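You operate a simulated robot arm through the tools that you are given. There is no shell and no other tool.

You are at the controls of a simulated robot arm. One attempt, no reset.

JOB
Raise both side posts, then pump both straps to 2 clicks.
Fine: posts first; leave the slider, and the load where it lies.

It is judged by the outcome, as a careful person would: the job done as asked, and still so three seconds after it is handed in. It fails if anything else is knocked over, pushed out of place, dropped, spilled or broken.

ROBOT AND FRAMES
A 7-joint arm with a two-finger parallel gripper, fixed in place. Base frame: the origin is on the floor under the middle of its stand, x ahead of it, y to its left, z up; the work surface is at about z = 66. Readings come in cm, rad, newtons and seconds.
It reaches about 137.2 cm from its shoulder. Its first joint turns from -2.601 to 2.601 rad. Payload 3.43 kg.
The tool frame sits at the grasp point between the pads (the TCP): z along the fingers, y along the line on which they close. The tips reach 3 cm beyond it. Largest opening 9.4 cm; finger width 2.8, thickness 1; the body of the gripper, 5 by 9.6 cm, starts 5.5 cm behind the TCP.
Orientation is told as [roll, pitch, yaw] about the base's x, y, z axes, in that order, counted from this pose: with the fingers straight down and closing along the base's y, the tool's x points along the base's -x, its y along +y and its z along -z.

CONTROLS
- The arm moves only by the tool send_rows. Its arguments are lists of equal length, an entry for each row: "slide": the shift along the base's x, y, z in cm, a list of three; "turn": the turn, a rotation vector about the base's x, y, z in rad, a list of three; "gripper": the closure, from 0 (fully open) to 1 (shut). In form: {"slide": [[x, y, z], ...], "turn": [[wx, wy, wz], ...], "gripper": [gripper, ...]}. A call has 1 to 20 rows; each row shifts and turns the commanded pose from where the row before left it. Each row takes 0.2 s and may step no farther than 5 cm and 0.15 rad from the row before; otherwise, or with a gripper value out of range, the whole call is refused. A pose out of reach is approached as far as the arm can. The call stops where the force on the tool passes 80 N (or 10 N more than at its start, if that is more) or the arm is blocked; 0.2 s more then pass. Each finger travels about 4.5 cm/s and halts on what it meets, pressing with about 28 N; the grip force reading is that of the motor and also rises with nothing between the fingers. The clock runs only during rows and for 0.2 s after the last one: add rows that do not move to give the fingers time. The reply holds the time, the measured pose of the TCP, the force on the tool along the base axes, the opening and the grip force, in the units named above and with some noise, with the torque about the TCP (base axes, N m) and any sound that the robot's microphone picked up, and new pictures: "show" is both (left out), scene, wrist or none.
- Cameras (640 x 400 px; columns grow to the right, rows downward): "scene" is fixed at [40.06, 65.09, 139.13]; the picture's right is [0.35, -0.94, 0.00], its down [-0.75, -0.28, -0.60] and it looks along [0.57, 0.21, -0.80] (base axes); focal length 242 px, centre (320, 200). "wrist" rides on the gripper at [7.6, 1.4, -10.3] in the tool frame; the picture's right is [-0.18, 0.98, 0.00], its down [-0.75, -0.14, -0.64] and it looks along [-0.63, -0.12, 0.77] (tool axes); focal length 243 px, centre (320, 200). There is no depth. A picture from a camera that has moved, and an enlarged one, comes with that camera's place and axes in the base frame and with its lens.
- close_up(camera, box): a new picture of the part [left, top, right, bottom] of that camera's present view, enlarged. It takes no simulated time.
- job_done(): hands the job in; it is judged then, once.

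Nothing tells you positions but the pictures and the camera data. Unless the task says otherwise, let go and move clear before handing in.

The tools are called after "Call:" as name(argument=value, ...) on one line, values as JSON. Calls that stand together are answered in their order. send_rows: Moves the arm, as the interface text tells. Its arguments: {"type":"object","properties":{"slide":{"type":"array"},"turn":{"type":"array"},"gripper":{"type":"array"},"show":{"type":"string","enum":["both","scene","wrist","none"]}},"required":["slide","turn","gripper"]} The other tools are called the same way: close_up (camera, box) takes an enlarged picture of a part of a camera's view; job_done () hands the job in.

At the start:

```text
time_s: 0.0
position: [85.33, 49.65, 108.23]
orientation: [0.0, -0.001, 0.0]
wrist_force: [-0.3, 0.3, 0.4]
wrist_torque: [-0.01, -0.02, -0.03]
gripper_width: 9.39
grip_force: 0.2
```

scene: 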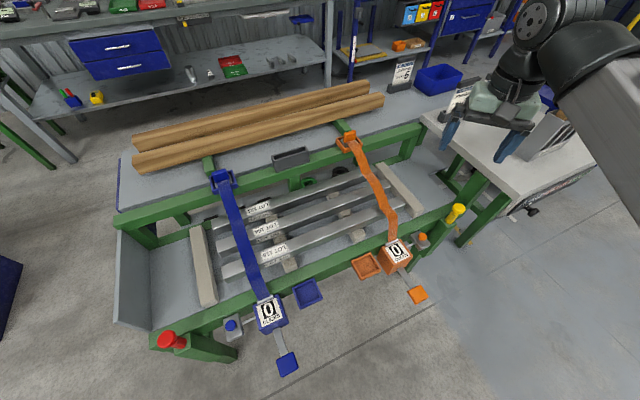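
wrist: 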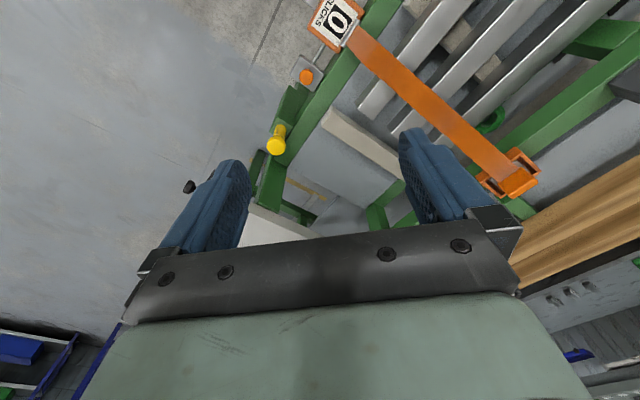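

I see a green frame (a pallet or trailer) holding bars, with blue and orange ratchet straps reading 0, plus red and yellow knobs at the ends that may be the side posts. I'll look closer before moving.

Call:
close_up(camera="scene", box=[100, 200, 340, 390])

Call:
close_up(camera="scene", box=[320, 160, 500, 320])

Call:
close_up(camera="scene", box=[180, 100, 420, 280])

Call:
close_up(camera="wrist", box=[220, 0, 420, 200])

```text
2.11 times, centred on (220, 295) of scene
camera zoom: at [40.06, 65.09, 139.13], right [0.35, -0.94, 0.0], down [-0.75, -0.28, -0.6], along [0.57, 0.21, -0.8], focal length 510 px, centre (530, 0)
```

zoom: 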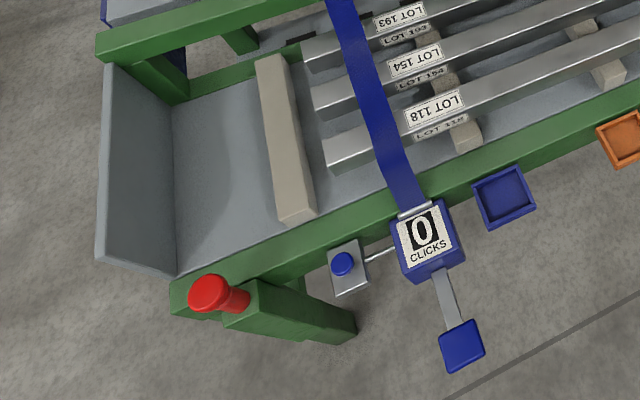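

```text
2.50 times, centred on (410, 240) of scene
camera zoom: at [40.06, 65.09, 139.13], right [0.35, -0.94, 0.0], down [-0.75, -0.28, -0.6], along [0.57, 0.21, -0.8], focal length 606 px, centre (95, 100)
```

zoom: 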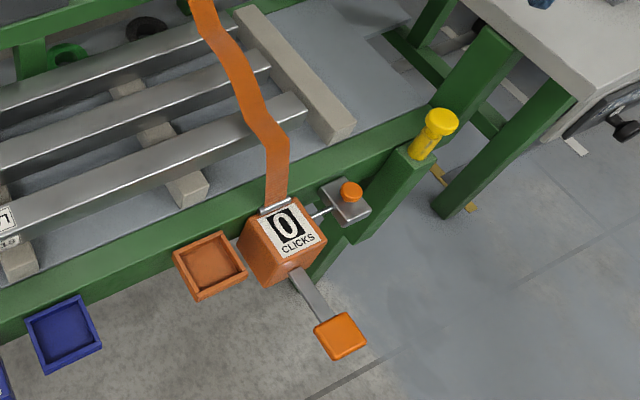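

```text
2.22 times, centred on (300, 190) of scene
camera zoom: at [40.06, 65.09, 139.13], right [0.35, -0.94, 0.0], down [-0.75, -0.28, -0.6], along [0.57, 0.21, -0.8], focal length 539 px, centre (364, 222)
```

zoom: 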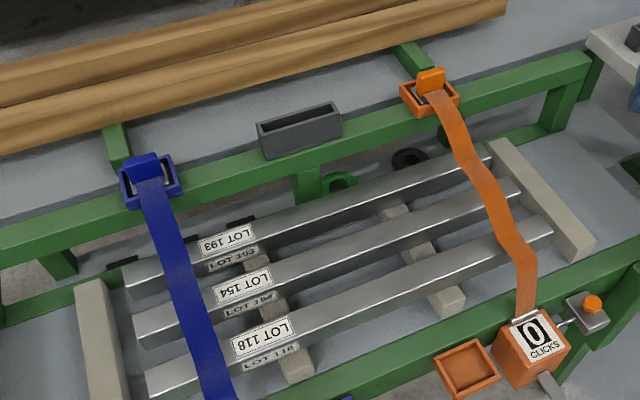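

```text
2.00 times, centred on (320, 100) of wrist
camera zoom: at [77.79, 50.93, 118.56], right [0.18, 0.98, 0.0], down [0.75, -0.14, 0.64], along [0.63, -0.12, -0.77], focal length 485 px, centre (320, 400)
```

zoom: 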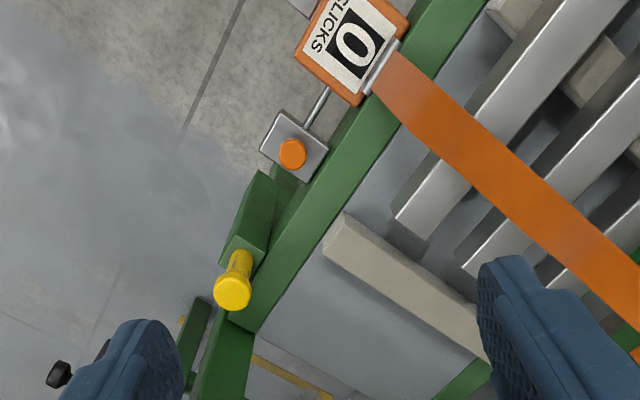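

The frame runs diagonally, with the red knob near (36, 101) and the yellow one near (99, 38). I'll zoom in more on the posts, the ratchets and the dark grey box before acting.

Call:
close_up(camera="scene", box=[145, 290, 245, 370])

Call:
close_up(camera="scene", box=[400, 180, 500, 270])

Call:
close_up(camera="scene", box=[210, 280, 330, 380])

Call:
close_up(camera="scene", box=[340, 220, 440, 310])

Call:
close_up(camera="wrist", box=[240, 40, 360, 220])

```text
5.00 times, centred on (195, 330) of scene
camera zoom: at [40.06, 65.09, 139.13], right [0.35, -0.94, 0.0], down [-0.75, -0.28, -0.6], along [0.57, 0.21, -0.8], focal length 1212 px, centre (945, -450)
```

zoom: 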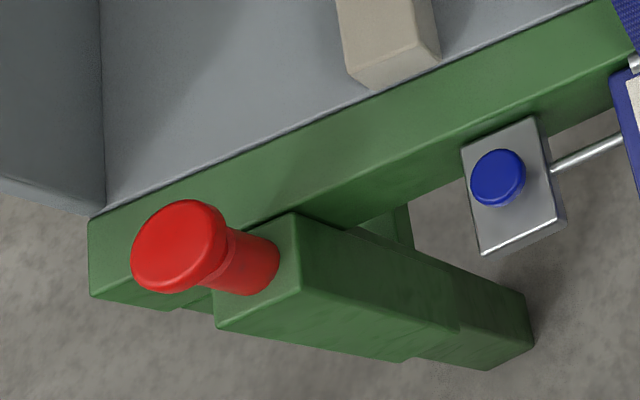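

```text
4.44 times, centred on (450, 225) of scene
camera zoom: at [40.06, 65.09, 139.13], right [0.35, -0.94, 0.0], down [-0.75, -0.28, -0.6], along [0.57, 0.21, -0.8], focal length 1078 px, centre (-258, 89)
```

zoom: 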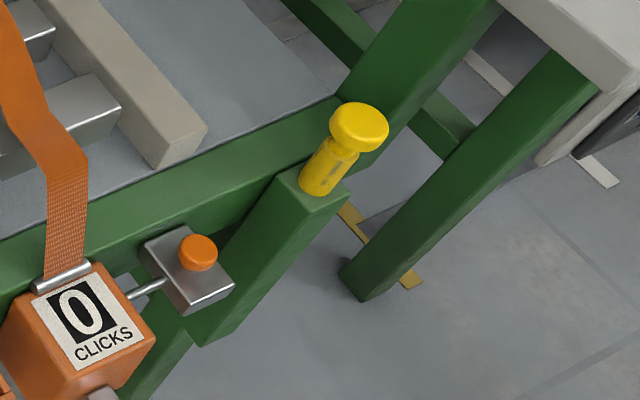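

```text
4.00 times, centred on (270, 330) of scene
camera zoom: at [40.06, 65.09, 139.13], right [0.35, -0.94, 0.0], down [-0.75, -0.28, -0.6], along [0.57, 0.21, -0.8], focal length 970 px, centre (520, -320)
```

zoom: 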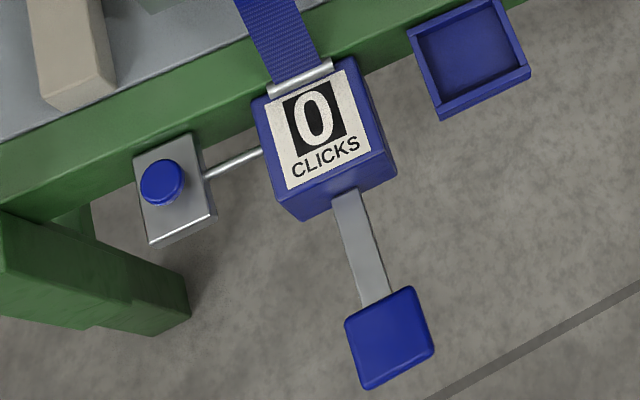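

```text
4.44 times, centred on (390, 265) of scene
camera zoom: at [40.06, 65.09, 139.13], right [0.35, -0.94, 0.0], down [-0.75, -0.28, -0.6], along [0.57, 0.21, -0.8], focal length 1078 px, centre (9, -89)
```

zoom: 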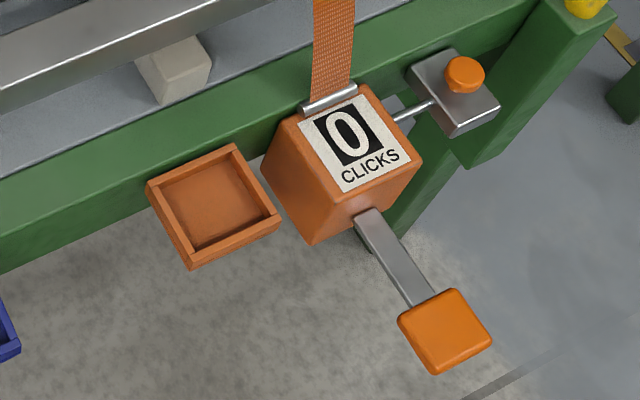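

```text
2.22 times, centred on (300, 130) of wrist
camera zoom: at [77.79, 50.93, 118.56], right [0.18, 0.98, 0.0], down [0.75, -0.14, 0.64], along [0.63, -0.12, -0.77], focal length 539 px, centre (364, 356)
```

zoom: 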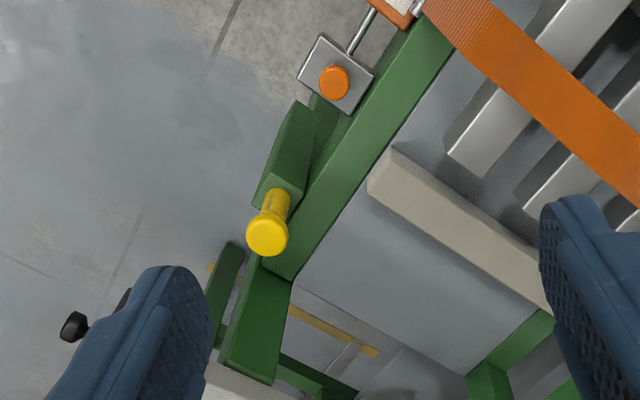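

The posts look like stakes sitting in sleeves on the near rail, with knob tops at about z = 74. I'll fly above the yellow knob and turn the fingers so they close along the rail.

Call:
send_rows(slide=[[2.195, -1.875, -2.7], [2.195, -1.875, -2.7], [2.195, -1.875, -2.7], [2.195, -1.875, -2.7], [2.195, -1.875, -2.7], [2.195, -1.875, -2.7], [0, 0, 0]], turn=[[0, 0, 0.131], [0, 0, 0.131], [0, 0, 0.131], [0, 0, 0.131], [0, 0, 0.131], [0, 0, 0.131], [0, 0, 0]], gripper=[0, 0, 0, 0, 0, 0, 0])

```text
time_s: 1.6
position: [98.71, 38.27, 91.8]
orientation: [0.002, 0.001, 0.789]
wrist_force: [-0.2, 0.0, 0.3]
wrist_torque: [0.02, -0.03, 0.02]
gripper_width: 9.41
grip_force: 0.1
camera wrist: at [92.39, 33.73, 102.17], right [-0.57, 0.82, 0.0], down [0.63, 0.43, 0.64], along [0.53, 0.36, -0.77], focal length 243 px, centre (320, 200)
```

scene: 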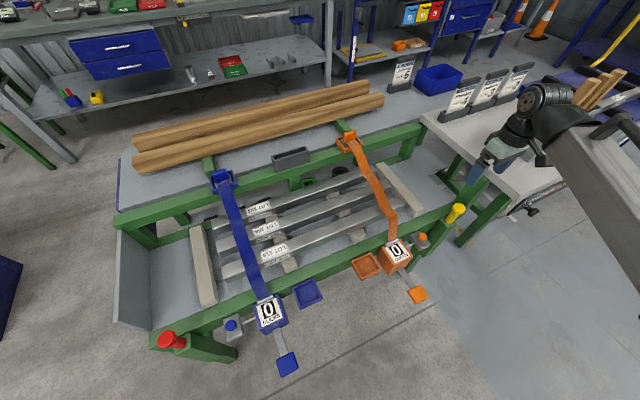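
wrist: 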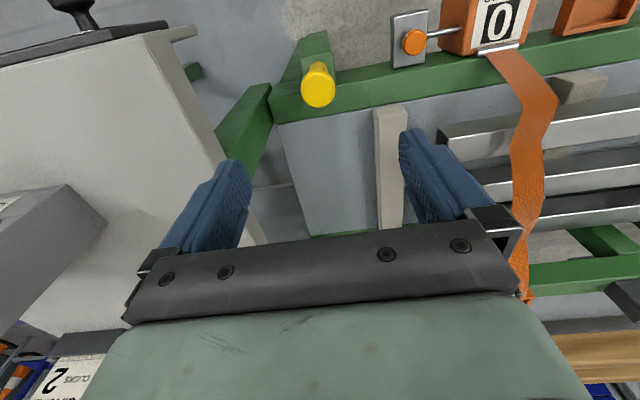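

The yellow knob sits almost exactly under the gripper. I'll take close-ups to refine its position and height, and to read the cards in the background.

Call:
close_up(camera="wrist", box=[260, 20, 380, 140])

Call:
close_up(camera="scene", box=[380, 50, 540, 150])

Call:
close_up(camera="scene", box=[425, 190, 485, 250])

```text
3.33 times, centred on (320, 80) of wrist
camera zoom: at [92.39, 33.73, 102.17], right [-0.57, 0.82, 0.0], down [0.63, 0.43, 0.64], along [0.53, 0.36, -0.77], focal length 809 px, centre (320, 600)
```

zoom: 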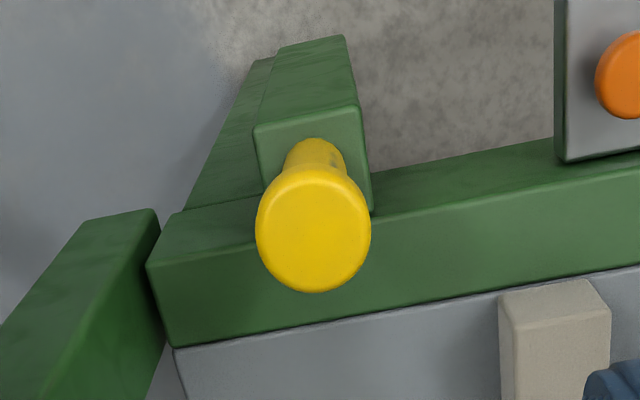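

```text
4.00 times, centred on (460, 100) of scene
camera zoom: at [40.06, 65.09, 139.13], right [0.35, -0.94, 0.0], down [-0.75, -0.28, -0.6], along [0.57, 0.21, -0.8], focal length 970 px, centre (-240, 600)
```

zoom: 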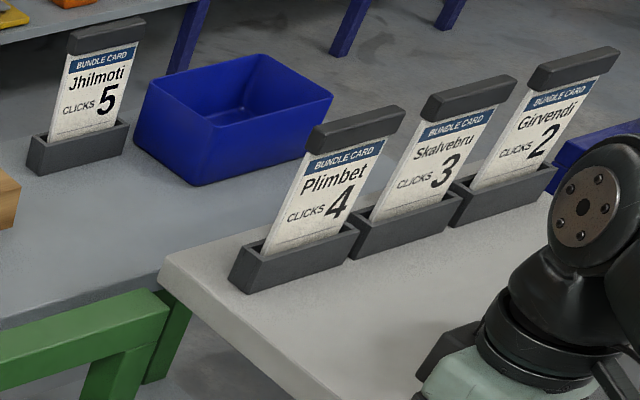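

```text
6.67 times, centred on (455, 220) of scene
camera zoom: at [40.06, 65.09, 139.13], right [0.35, -0.94, 0.0], down [-0.75, -0.28, -0.6], along [0.57, 0.21, -0.8], focal length 1616 px, centre (-580, 67)
```

zoom: 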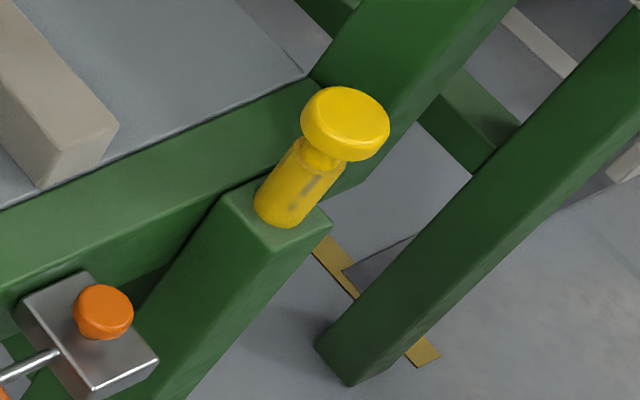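

The cards on the table are only cards; the job itself says 2 clicks. The yellow knob head is about 4 cm wide, centred near (98.8, 38.0) with its top at about z = 74.5, so I'll descend over it and close.

Call:
send_rows(slide=[[0.2, -0.35, -3.5], [0, 0, -4], [0, 0, -4], [0, 0, -3], [0, 0, -2], [0, 0, -1.5], [0, 0, -1.5], [0, 0, 0]], turn=[[0, 0, 0], [0, 0, 0], [0, 0, 0], [0, 0, 0], [0, 0, 0], [0, 0, 0], [0, 0, 0], [0, 0, 0]], gripper=[0, 0, 0, 0, 0, 0, 0, 0])

```text
time_s: 3.4
position: [98.75, 38.15, 72.4]
orientation: [-0.001, 0.0, 0.788]
wrist_force: [1.0, 0.1, -0.9]
wrist_torque: [-0.01, -0.01, -0.02]
gripper_width: 9.4
grip_force: 0.0
camera wrist: at [92.4, 33.58, 82.74], right [-0.57, 0.82, 0.0], down [0.63, 0.43, 0.64], along [0.53, 0.36, -0.77], focal length 243 px, centre (320, 200)
```

scene: 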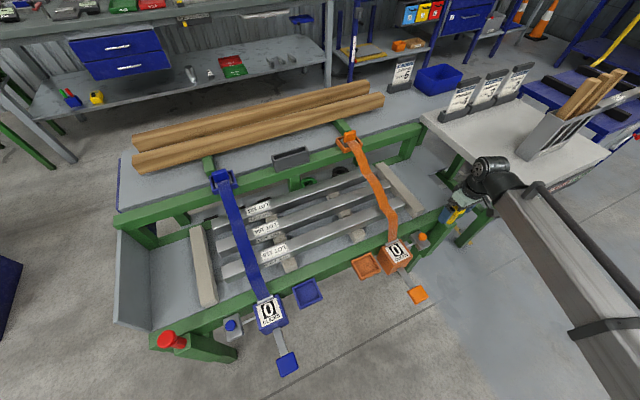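
wrist: 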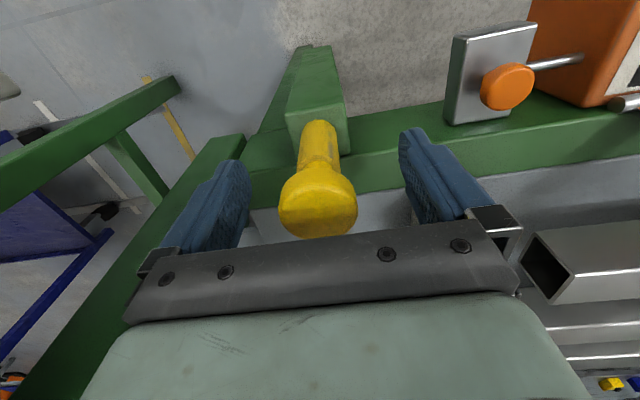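

The knob is between the open fingers and roughly centred. Next I close on the head.

Call:
send_rows(slide=[[0, 0, 0], [0, 0, 0], [0, 0, 0], [0, 0, 0], [0, 0, 0], [0, 0, 0]], turn=[[0, 0, 0], [0, 0, 0], [0, 0, 0], [0, 0, 0], [0, 0, 0], [0, 0, 0]], gripper=[1, 1, 1, 1, 1, 1])

```text
time_s: 4.8
position: [98.76, 38.06, 72.37]
orientation: [-0.002, 0.001, 0.785]
wrist_force: [8.0, -7.1, 0.4]
wrist_torque: [0.28, 0.33, -0.06]
gripper_width: 3.77
grip_force: 45.5
camera wrist: at [92.46, 33.52, 82.76], right [-0.57, 0.82, 0.0], down [0.63, 0.43, 0.64], along [0.53, 0.36, -0.77], focal length 243 px, centre (320, 200)
```

scene: 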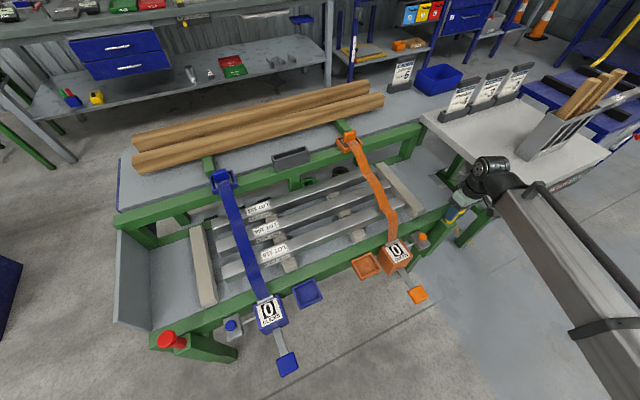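
wrist: 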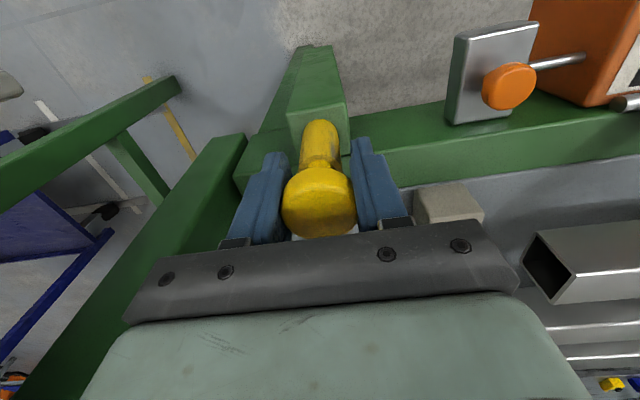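

The head is gripped at 3.77 cm. I'll lift slowly, with a tiny re-centring, and watch the force and the sounds.

Call:
send_rows(slide=[[0.1, -0.1, 0.3], [0, 0, 0.5], [0, 0, 0.5], [0, 0, 0.7]], turn=[[0, 0, 0], [0, 0, 0], [0, 0, 0], [0, 0, 0]], gripper=[1, 1, 1, 1])

```text
time_s: 5.8
position: [98.82, 38.06, 74.5]
orientation: [0.001, 0.0, 0.788]
wrist_force: [-3.3, 4.9, -3.0]
wrist_torque: [-0.58, -0.59, -0.34]
gripper_width: 3.75
grip_force: 44.5
camera wrist: at [92.49, 33.5, 84.8], right [-0.57, 0.82, 0.0], down [0.63, 0.43, 0.64], along [0.53, 0.36, -0.77], focal length 243 px, centre (320, 200)
```

scene: 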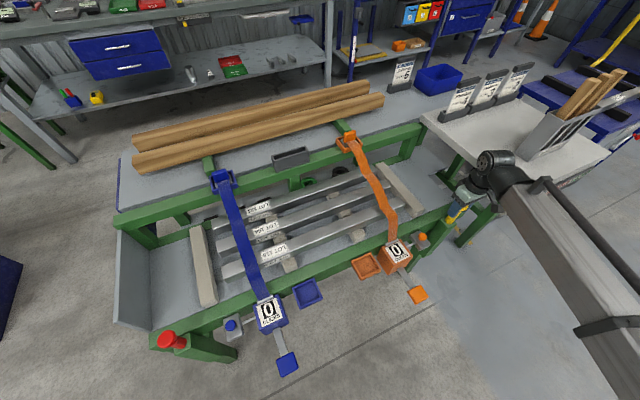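
wrist: 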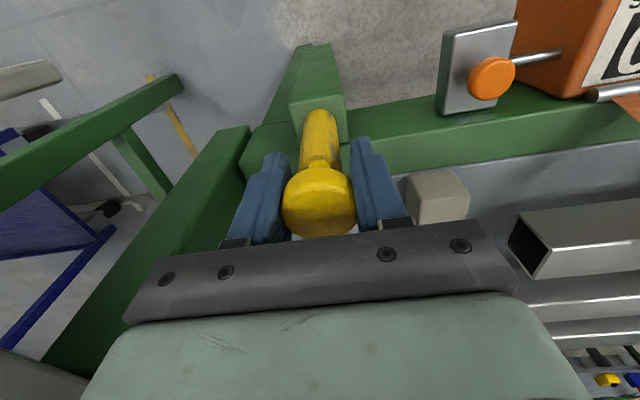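

The stake slides up with only about 3 N of load. I'll keep raising it and watch for a stop or a click.

Call:
send_rows(slide=[[-0.05, 0.05, 0.8], [0, 0, 1], [0, 0, 1], [0, 0, 1], [0, 0, 1], [0, 0, 1]], turn=[[0, 0, 0], [0, 0, 0], [0, 0, 0], [0, 0, 0], [0, 0, 0], [0, 0, 0]], gripper=[1, 1, 1, 1, 1, 1])

```text
time_s: 7.2
position: [98.85, 38.03, 80.2]
orientation: [0.0, -0.003, 0.787]
wrist_force: [11.4, 10.1, -3.1]
wrist_torque: [0.35, 0.36, 0.36]
gripper_width: 3.77
grip_force: 45.2
camera wrist: at [92.46, 33.5, 90.6], right [-0.57, 0.82, 0.0], down [0.63, 0.43, 0.64], along [0.53, 0.36, -0.77], focal length 243 px, centre (320, 200)
```

scene: 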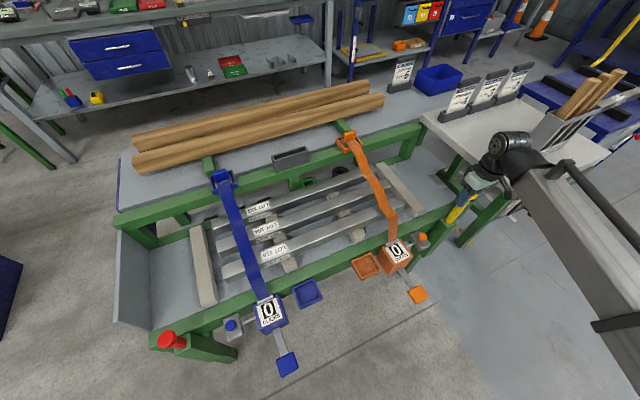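
wrist: 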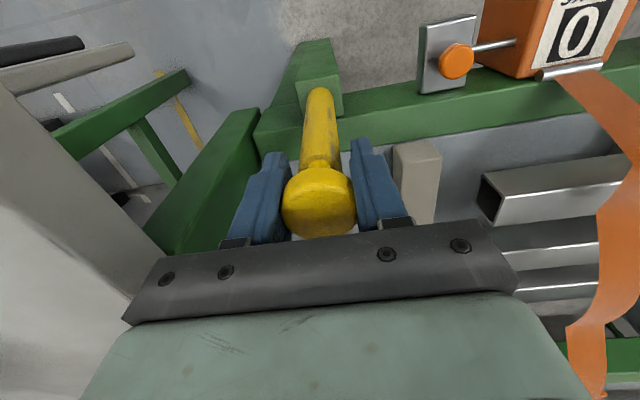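

The yellow stake is about 8 cm up with no click yet. I'll check how the stem looks at the sleeve.

Call:
close_up(camera="scene", box=[425, 160, 505, 250])

Call:
close_up(camera="wrist", box=[240, 20, 400, 240])

```text
4.44 times, centred on (465, 205) of scene
camera zoom: at [40.06, 65.09, 139.13], right [0.35, -0.94, 0.0], down [-0.75, -0.28, -0.6], along [0.57, 0.21, -0.8], focal length 1078 px, centre (-324, 178)
```

zoom: 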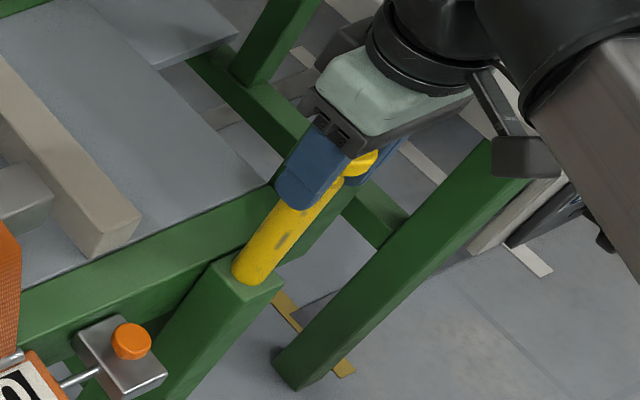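

```text
1.82 times, centred on (320, 130) of wrist
camera zoom: at [92.46, 33.5, 90.6], right [-0.57, 0.82, 0.0], down [0.63, 0.43, 0.64], along [0.53, 0.36, -0.77], focal length 441 px, centre (320, 327)
```

zoom: 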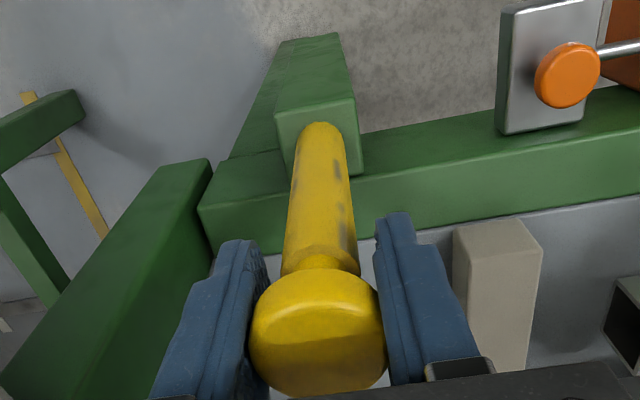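

The stem slides freely out of the sleeve. I'll keep raising in 1 cm steps.

Call:
send_rows(slide=[[0.1, 0.1, 0.8], [0, 0, 1], [0, 0, 1], [0, 0, 1], [0, 0, 1], [0, 0, 1]], turn=[[0, 0, 0], [0, 0, 0], [0, 0, 0], [0, 0, 0], [0, 0, 0], [0, 0, 0]], gripper=[1, 1, 1, 1, 1, 1])

```text
time_s: 8.6
position: [98.88, 38.14, 86.13]
orientation: [0.001, 0.001, 0.787]
wrist_force: [-7.1, 9.1, -2.8]
wrist_torque: [-1.36, 0.53, -0.2]
gripper_width: 3.76
grip_force: 45.2
camera wrist: at [92.48, 33.51, 96.52], right [-0.57, 0.82, 0.0], down [0.63, 0.43, 0.64], along [0.53, 0.36, -0.77], focal length 243 px, centre (320, 200)
```

scene: 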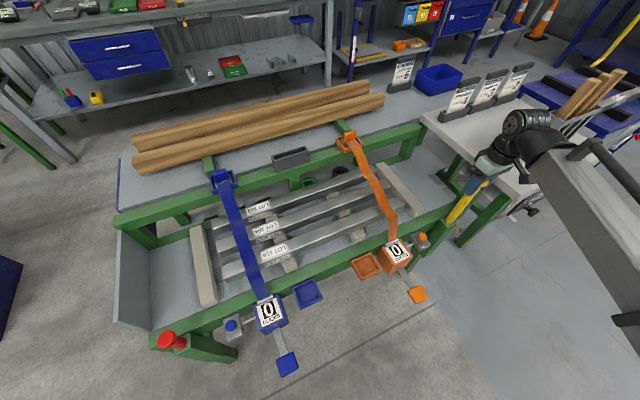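
wrist: 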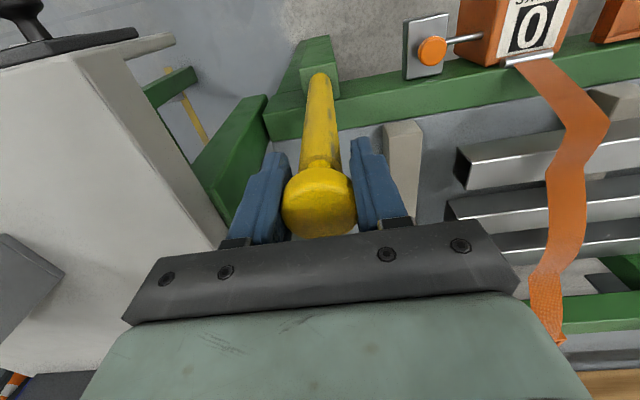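

It has come up 14 cm and still slides freely, so I'll continue in smaller steps.

Call:
send_rows(slide=[[-0.06, 0.08, 0.7], [0, 0, 0.8], [0, 0, 0.8], [0, 0, 0.8], [0, 0, 0.8]], turn=[[0, 0, 0], [0, 0, 0], [0, 0, 0], [0, 0, 0], [0, 0, 0]], gripper=[1, 1, 1, 1, 1], show="wrist")

```text
time_s: 9.8
position: [98.82, 38.03, 90.15]
orientation: [-0.002, 0.001, 0.785]
wrist_force: [5.2, -3.3, -2.5]
wrist_torque: [-0.64, 0.5, -0.07]
gripper_width: 3.74
grip_force: 44.9
camera wrist: at [92.45, 33.52, 100.4], right [-0.56, 0.83, 0.0], down [0.63, 0.43, 0.64], along [0.53, 0.36, -0.77], focal length 243 px, centre (320, 200)
```

wrist: 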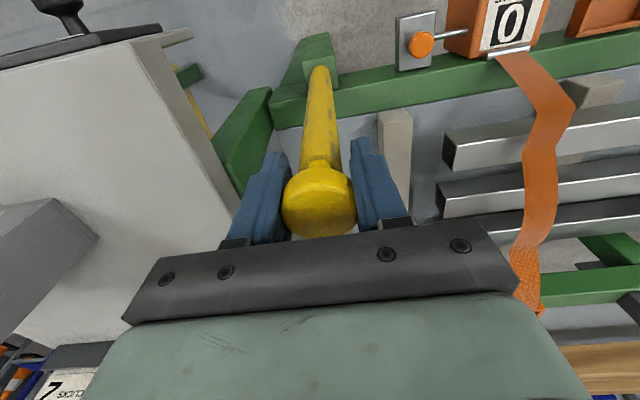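

There's no stop or sound at 18 cm. I'll go on in small steps, watching the vertical force.

Call:
send_rows(slide=[[0, 0, 0.7], [0, 0, 0.7], [0, 0, 0.7], [0, 0, 0.7]], turn=[[0, 0, 0], [0, 0, 0], [0, 0, 0], [0, 0, 0]], gripper=[1, 1, 1, 1])

Call:
close_up(camera="scene", box=[420, 120, 520, 270])

```text
time_s: 10.8
position: [98.86, 37.99, 92.47]
orientation: [0.004, 0.004, 0.787]
wrist_force: [-8.0, -4.0, -34.8]
wrist_torque: [0.03, -0.49, 0.03]
gripper_width: 3.77
grip_force: 45.5
camera wrist: at [92.52, 33.52, 102.88], right [-0.57, 0.82, 0.0], down [0.64, 0.44, 0.64], along [0.52, 0.36, -0.77], focal length 243 px, centre (320, 200)
```

scene: 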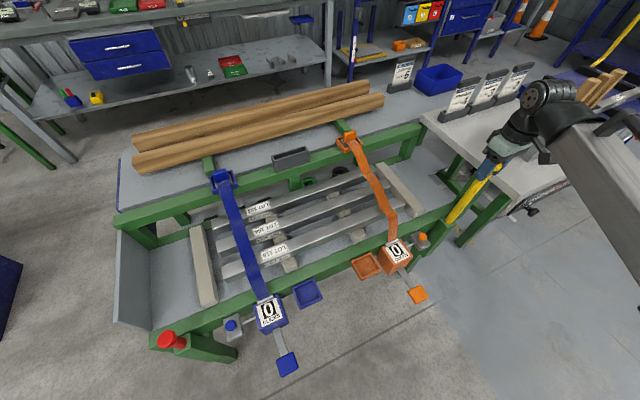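
wrist: 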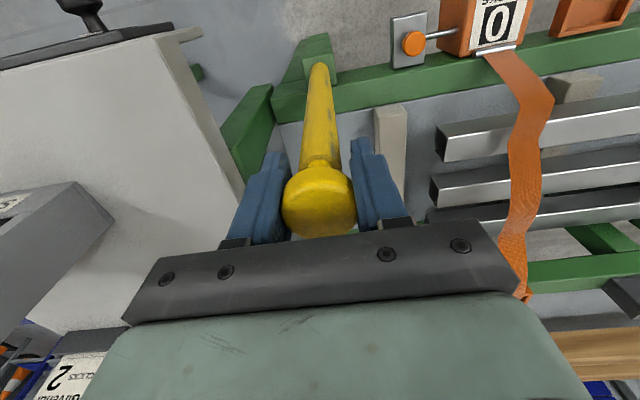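

```text
2.67 times, centred on (470, 195) of scene
camera zoom: at [40.06, 65.09, 139.13], right [0.35, -0.94, 0.0], down [-0.75, -0.28, -0.6], along [0.57, 0.21, -0.8], focal length 647 px, centre (-80, 213)
```

zoom: 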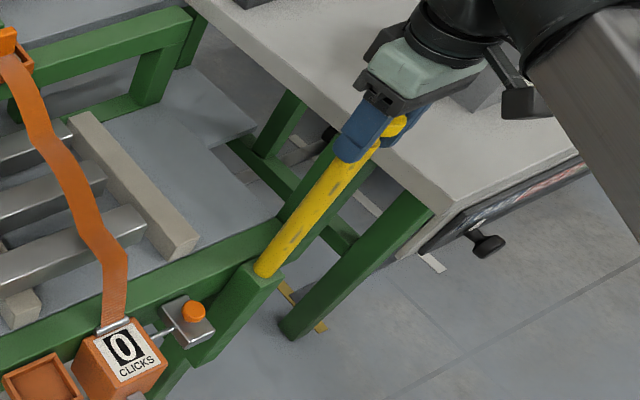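

The force jumped to 35 N at z = 92.5, so the post is at its upper stop, about 20 cm up. I'll ease down a little while still gripping, to see whether it is held there.

Call:
send_rows(slide=[[0, 0, -0.4], [0, 0, -0.2], [0, 0, -0.2], [0, 0, 0]], turn=[[0, 0, 0], [0, 0, 0], [0, 0, 0], [0, 0, 0]], gripper=[1, 1, 1, 1], show="none")

```text
time_s: 11.8
position: [98.79, 38.0, 92.24]
orientation: [0.001, 0.001, 0.787]
wrist_force: [-7.6, -8.0, 1.9]
wrist_torque: [-0.42, 0.82, -0.03]
gripper_width: 3.76
grip_force: 45.0
```

The load is now near zero, with a slight upward push of about 2 N. I'll lower a bit more to distinguish a latch from plain friction.

Call:
send_rows(slide=[[0.1, 0.1, -0.2], [0, 0, -0.2], [0, 0, 0]], turn=[[0, 0, 0], [0, 0, 0], [0, 0, 0]], gripper=[1, 1, 1], show="none")

```text
time_s: 12.6
position: [98.82, 38.01, 91.64]
orientation: [-0.001, 0.0, 0.786]
wrist_force: [-16.0, -24.3, 2.4]
wrist_torque: [1.18, -0.7, -0.13]
gripper_width: 3.77
grip_force: 44.8
```

It slides both ways with about 2.5 N of friction, so friction holds the post rather than a latch. I'll take it back up to the top stop and undo the sideways shift before releasing.

Call:
send_rows(slide=[[-0.12, -0.16, 0.3], [0, 0, 0.3], [0, 0, 0.3], [0, 0, 0.1], [0, 0, 0]], turn=[[0, 0, 0], [0, 0, 0], [0, 0, 0], [0, 0, 0], [0, 0, 0]], gripper=[1, 1, 1, 1, 1], show="none")

```text
time_s: 13.8
position: [98.91, 38.04, 92.47]
orientation: [0.002, -0.001, 0.789]
wrist_force: [-1.4, -11.7, -22.5]
wrist_torque: [0.65, -0.94, -0.09]
gripper_width: 3.75
grip_force: 45.2
```

It is at the top stop again. I'll relax the pull slightly and open the fingers, then check that the post stays.

Call:
send_rows(slide=[[0, 0, -0.15], [0, 0, 0], [0, 0, 0], [0, 0, 0], [0, 0, 0], [0, 0, 0]], turn=[[0, 0, 0], [0, 0, 0], [0, 0, 0], [0, 0, 0], [0, 0, 0], [0, 0, 0]], gripper=[1, 0.55, 0.5, 0.2, 0, 0])

```text
time_s: 15.2
position: [98.78, 37.99, 92.55]
orientation: [-0.001, 0.0, 0.787]
wrist_force: [0.0, -0.9, -0.4]
wrist_torque: [-0.01, -0.04, -0.03]
gripper_width: 9.39
grip_force: 0.1
camera wrist: at [92.43, 33.5, 102.88], right [-0.57, 0.82, 0.0], down [0.63, 0.43, 0.64], along [0.53, 0.36, -0.77], focal length 243 px, centre (320, 200)
```

scene: 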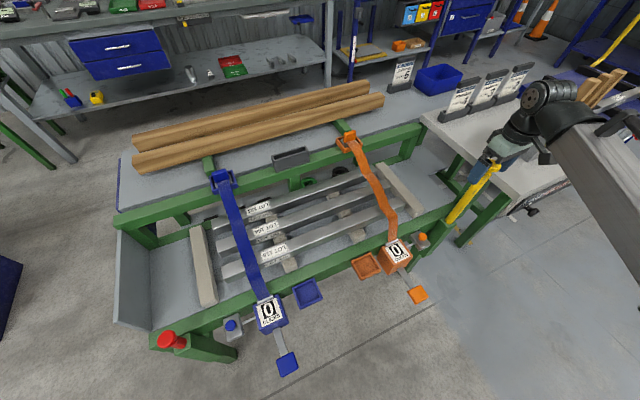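
wrist: 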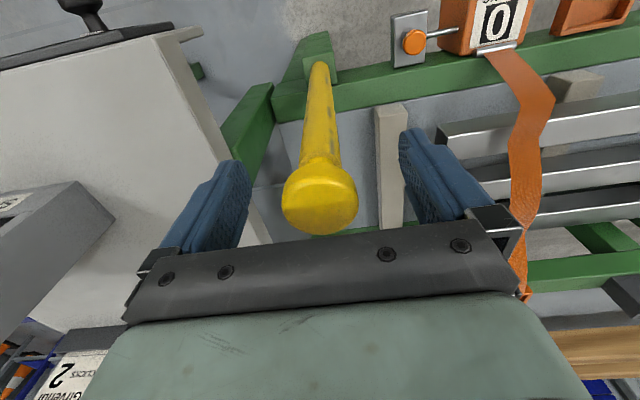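

The yellow post stays up by itself at about z = 94.5. I'll rise clear and travel along the rail at height to the red knob.

Call:
send_rows(slide=[[0, 0, 3], [0, 0, 4.5], [0, 0, 4.5], [-3.5, 3.5, 0], [-3.5, 3.5, 0], [-3.5, 3.5, 0], [-3.5, 3.5, 0], [-3.5, 3.5, 0], [-3.5, 3.5, 0], [-3.5, 3.5, 0], [-3.5, 3.5, 0], [-3.5, 3.5, 0], [-3.5, 3.5, 0], [-3.5, 3.5, 0], [-3.5, 3.5, 0], [-3.5, 3.5, 0], [-3.5, 3.5, 0], [-3.5, 3.5, 0], [-3.5, 3.5, 0], [-3.5, 3.5, 0]], turn=[[0, 0, 0], [0, 0, 0], [0, 0, 0], [0, 0, 0], [0, 0, 0], [0, 0, 0], [0, 0, 0], [0, 0, 0], [0, 0, 0], [0, 0, 0], [0, 0, 0], [0, 0, 0], [0, 0, 0], [0, 0, 0], [0, 0, 0], [0, 0, 0], [0, 0, 0], [0, 0, 0], [0, 0, 0], [0, 0, 0]], gripper=[0, 0, 0, 0, 0, 0, 0, 0, 0, 0, 0, 0, 0, 0, 0, 0, 0, 0, 0, 0])

```text
time_s: 19.4
position: [39.15, 97.69, 104.81]
orientation: [0.001, 0.0, 0.786]
wrist_force: [0.3, 0.1, 0.7]
wrist_torque: [0.01, 0.01, -0.01]
gripper_width: 9.41
grip_force: 0.0
camera wrist: at [32.7, 93.11, 115.07], right [-0.56, 0.83, 0.0], down [0.63, 0.43, 0.64], along [0.53, 0.36, -0.77], focal length 243 px, centre (320, 200)
```

scene: 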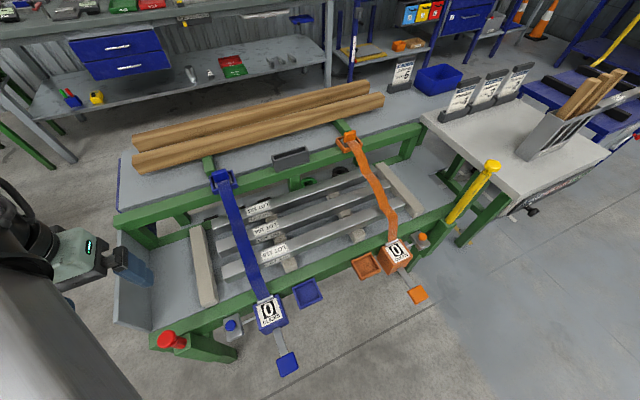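
wrist: 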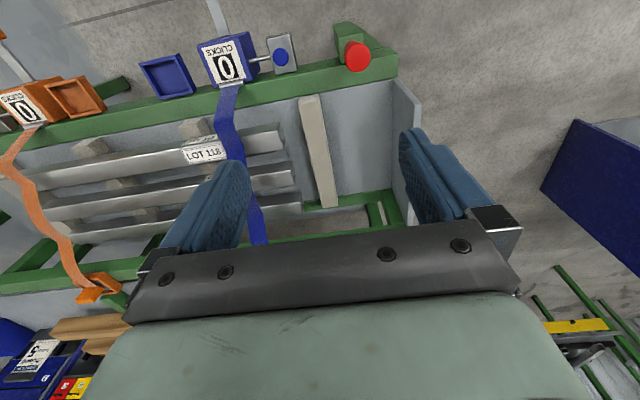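

The yellow post stands up and the red knob is at about (35.5, 101.4). I'll move over it and come partway down to verify.

Call:
send_rows(slide=[[-1.8, 1.85, -3], [-1.8, 1.85, -3], [0, 0, -4], [0, 0, -4], [0, 0, -3], [0, 0, 0]], turn=[[0, 0, 0], [0, 0, 0], [0, 0, 0], [0, 0, 0], [0, 0, 0], [0, 0, 0]], gripper=[0, 0, 0, 0, 0, 0])

Call:
close_up(camera="wrist", box=[240, 20, 400, 180])

Call:
close_up(camera="scene", box=[420, 140, 520, 260])

```text
time_s: 20.8
position: [35.77, 101.21, 87.44]
orientation: [0.0, -0.001, 0.787]
wrist_force: [0.5, 0.2, -0.2]
wrist_torque: [0.02, 0.03, 0.0]
gripper_width: 9.37
grip_force: 0.1
camera wrist: at [29.38, 96.73, 97.71], right [-0.57, 0.82, 0.0], down [0.63, 0.43, 0.64], along [0.53, 0.36, -0.77], focal length 243 px, centre (320, 200)
```

scene: 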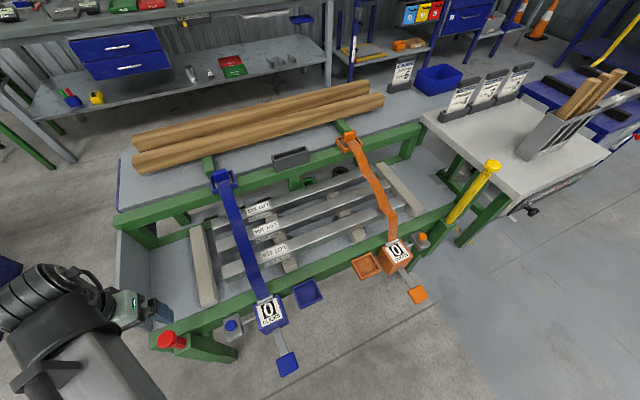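
wrist: 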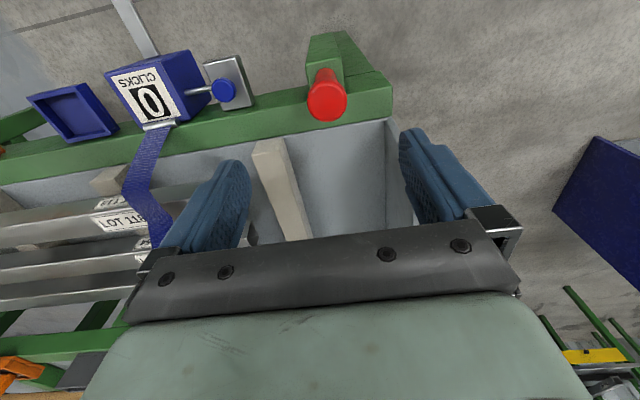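

```text
2.50 times, centred on (320, 100) of wrist
camera zoom: at [29.38, 96.73, 97.71], right [-0.57, 0.82, 0.0], down [0.63, 0.43, 0.64], along [0.53, 0.36, -0.77], focal length 606 px, centre (320, 450)
```

zoom: 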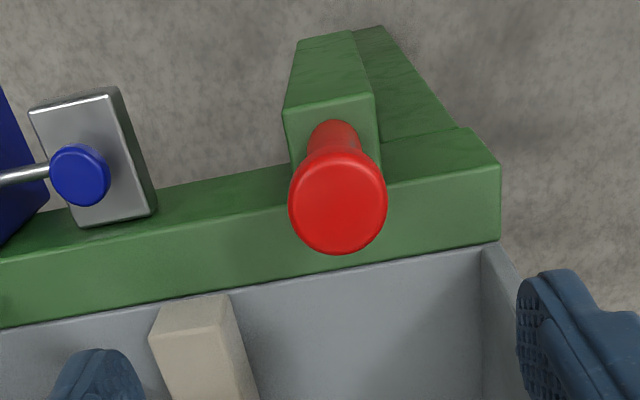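

```text
3.33 times, centred on (470, 200) of scene
camera zoom: at [40.06, 65.09, 139.13], right [0.35, -0.94, 0.0], down [-0.75, -0.28, -0.6], along [0.57, 0.21, -0.8], focal length 808 px, centre (-180, 200)
```

zoom: 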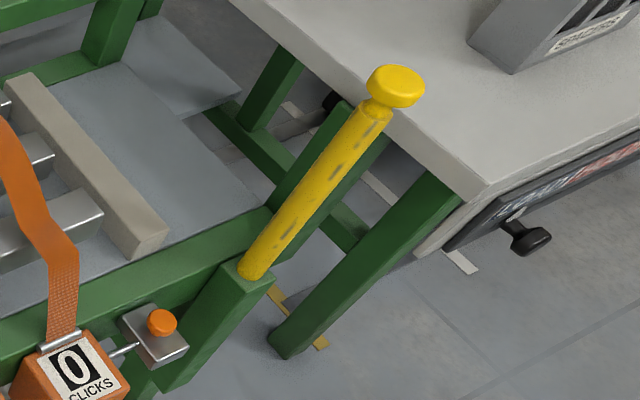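

The yellow post stands fully up. The red knob is about half a centimetre off the gripper centre; I'll correct that and descend around it.

Call:
send_rows(slide=[[-0.45, 0.35, -3.5], [0, 0, -4], [0, 0, -3], [0, 0, -2], [0, 0, -1.5], [0, 0, -1.3], [0, 0, 0]], turn=[[0, 0, 0], [0, 0, 0], [0, 0, 0], [0, 0, 0], [0, 0, 0], [0, 0, 0], [0, 0, 0]], gripper=[0, 0, 0, 0, 0, 0, 0])

```text
time_s: 22.4
position: [35.1, 101.56, 72.02]
orientation: [0.001, 0.0, 0.787]
wrist_force: [0.1, -0.9, 0.0]
wrist_torque: [0.02, -0.01, 0.0]
gripper_width: 9.4
grip_force: 0.0
camera wrist: at [28.67, 97.03, 82.45], right [-0.57, 0.82, 0.0], down [0.63, 0.43, 0.64], along [0.53, 0.36, -0.77], focal length 243 px, centre (320, 200)
```

scene: 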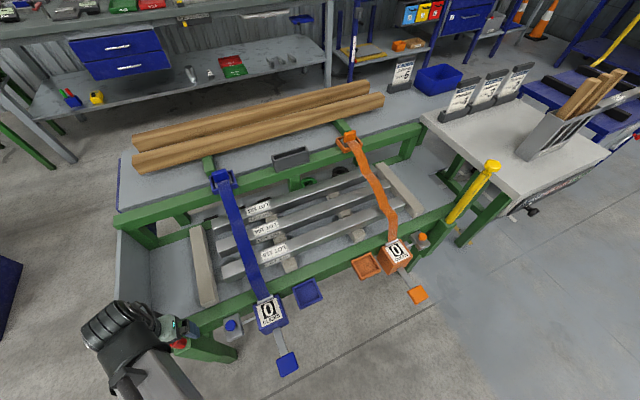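
wrist: 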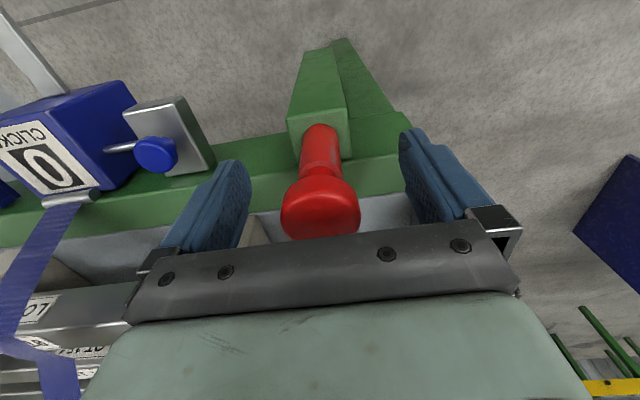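

The red head sits just like the yellow one did. Next I close and start lifting.

Call:
send_rows(slide=[[0, 0, 0], [0, 0, 0], [0, 0, 0], [0, 0, 0], [0, 0, 0], [0, 0, 0]], turn=[[0, 0, 0], [0, 0, 0], [0, 0, 0], [0, 0, 0], [0, 0, 0], [0, 0, 0]], gripper=[1, 1, 1, 1, 1, 1], show="wrist")

```text
time_s: 23.8
position: [34.99, 101.49, 72.04]
orientation: [0.0, -0.001, 0.788]
wrist_force: [1.3, -1.8, -0.4]
wrist_torque: [0.02, 0.05, -0.04]
gripper_width: 3.78
grip_force: 44.7
camera wrist: at [28.69, 97.01, 82.47], right [-0.57, 0.82, 0.0], down [0.63, 0.43, 0.64], along [0.53, 0.36, -0.77], focal length 243 px, centre (320, 200)
```

wrist: 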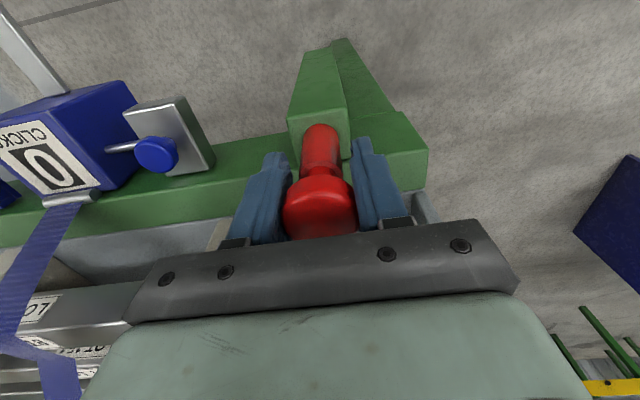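

The red head is gripped at 3.78 cm with almost no side load. I'll lift it slowly.

Call:
send_rows(slide=[[0, 0, 0.4], [0, 0, 0.6], [0, 0, 1], [0, 0, 1], [0, 0, 1], [0, 0, 1]], turn=[[0, 0, 0], [0, 0, 0], [0, 0, 0], [0, 0, 0], [0, 0, 0], [0, 0, 0]], gripper=[1, 1, 1, 1, 1, 1])

```text
time_s: 25.2
position: [35.07, 101.62, 77.28]
orientation: [0.0, 0.004, 0.787]
wrist_force: [-12.0, -19.4, -2.8]
wrist_torque: [0.33, 0.0, -0.1]
gripper_width: 3.79
grip_force: 44.8
camera wrist: at [28.74, 97.06, 87.68], right [-0.57, 0.82, 0.0], down [0.63, 0.44, 0.64], along [0.53, 0.36, -0.77], focal length 243 px, centre (320, 200)
```

scene: 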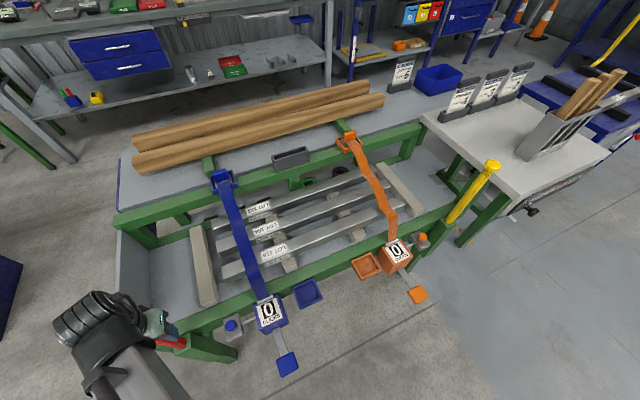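
wrist: 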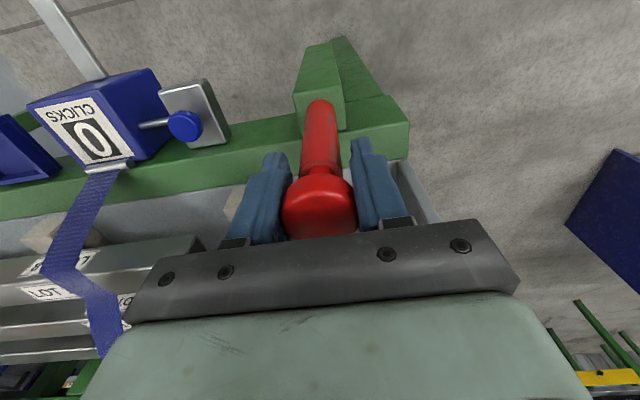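

The red stake slides up the same way. I'll shift slightly to ease the side load and continue toward 20 cm of lift.

Call:
send_rows(slide=[[-0.1, -0.15, 1], [0, 0, 1], [0, 0, 1], [0, 0, 1], [0, 0, 1], [0, 0, 1], [0, 0, 1], [0, 0, 1]], turn=[[0, 0, 0], [0, 0, 0], [0, 0, 0], [0, 0, 0], [0, 0, 0], [0, 0, 0], [0, 0, 0], [0, 0, 0]], gripper=[1, 1, 1, 1, 1, 1, 1, 1], show="none")

```text
time_s: 27.0
position: [35.08, 101.65, 85.05]
orientation: [0.001, -0.005, 0.787]
wrist_force: [2.4, 25.6, -2.5]
wrist_torque: [-0.43, -0.72, -0.02]
gripper_width: 3.78
grip_force: 44.9
```

It is up 13 cm and free. I'll continue to the stop.

Call:
send_rows(slide=[[0.02, 0.13, 0.9], [0, 0, 1], [0, 0, 1], [0, 0, 1], [0, 0, 1], [0, 0, 0.7]], turn=[[0, 0, 0], [0, 0, 0], [0, 0, 0], [0, 0, 0], [0, 0, 0], [0, 0, 0]], gripper=[1, 1, 1, 1, 1, 1], show="none")

```text
time_s: 28.4
position: [35.13, 101.54, 90.93]
orientation: [0.001, 0.003, 0.788]
wrist_force: [-6.7, 5.0, -0.2]
wrist_torque: [0.22, 0.04, 0.02]
gripper_width: 3.77
grip_force: 44.7
```

Call:
send_rows(slide=[[0, 0, 0.5], [0, 0, 0.5], [0, 0, 0.4], [0, 0, 0]], turn=[[0, 0, 0], [0, 0, 0], [0, 0, 0], [0, 0, 0]], gripper=[1, 1, 1, 1], show="wrist")

```text
time_s: 29.4
position: [35.24, 101.61, 92.08]
orientation: [-0.002, 0.0, 0.788]
wrist_force: [-6.5, -1.5, -10.9]
wrist_torque: [0.39, -0.02, 0.1]
gripper_width: 3.79
grip_force: 44.7
camera wrist: at [28.75, 97.07, 102.49], right [-0.57, 0.82, 0.0], down [0.63, 0.43, 0.64], along [0.53, 0.36, -0.77], focal length 243 px, centre (320, 200)
```

wrist: 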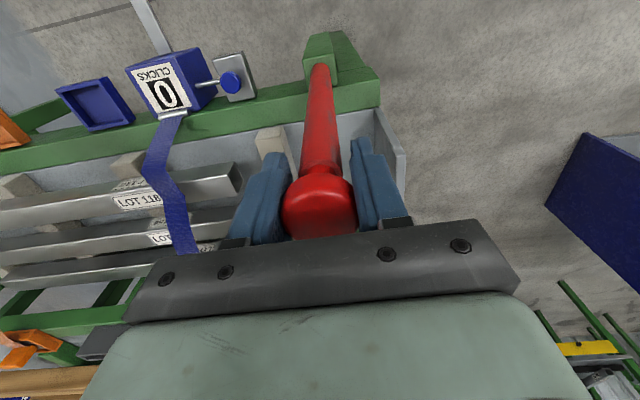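

The force rises at z = 92.1, again 20 cm up. I'll confirm the stop with a touch more lift, then release.

Call:
send_rows(slide=[[0, 0, 0.15], [0, 0, 0]], turn=[[0, 0, 0], [0, 0, 0]], gripper=[1, 1], show="none")

Call:
send_rows(slide=[[0, 0, -0.15], [0, 0, 0], [0, 0, 0], [0, 0, 0], [0, 0, 0], [0, 0, 0]], turn=[[0, 0, 0], [0, 0, 0], [0, 0, 0], [0, 0, 0], [0, 0, 0], [0, 0, 0]], gripper=[1, 0.55, 0.5, 0.2, 0, 0])

```text
time_s: 30.0
position: [35.07, 101.57, 92.32]
orientation: [-0.002, 0.003, 0.788]
wrist_force: [-6.2, -8.1, -27.3]
wrist_torque: [0.5, -0.29, -0.02]
gripper_width: 3.77
grip_force: 44.5
```

```text
time_s: 31.4
position: [35.17, 101.65, 92.19]
orientation: [0.0, 0.001, 0.787]
wrist_force: [-1.0, -0.4, 0.4]
wrist_torque: [0.0, 0.0, 0.01]
gripper_width: 9.41
grip_force: 0.1
camera wrist: at [28.79, 97.09, 102.52], right [-0.57, 0.82, 0.0], down [0.63, 0.43, 0.64], along [0.53, 0.36, -0.77], focal length 243 px, centre (320, 200)
```

scene: 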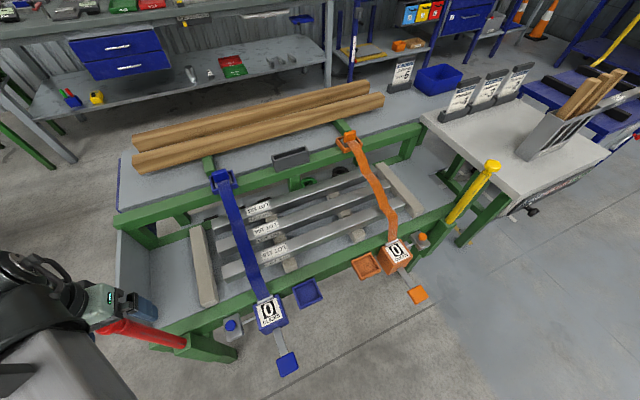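
wrist: 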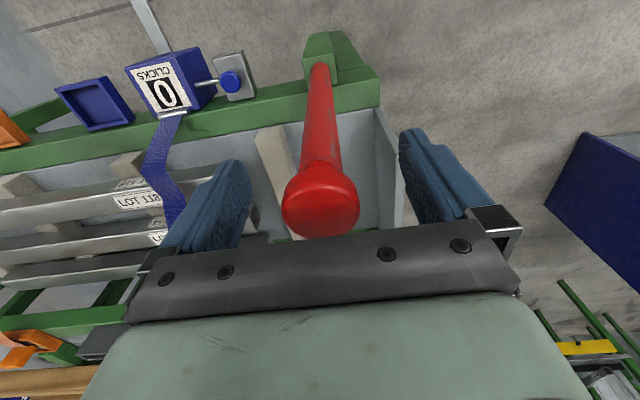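

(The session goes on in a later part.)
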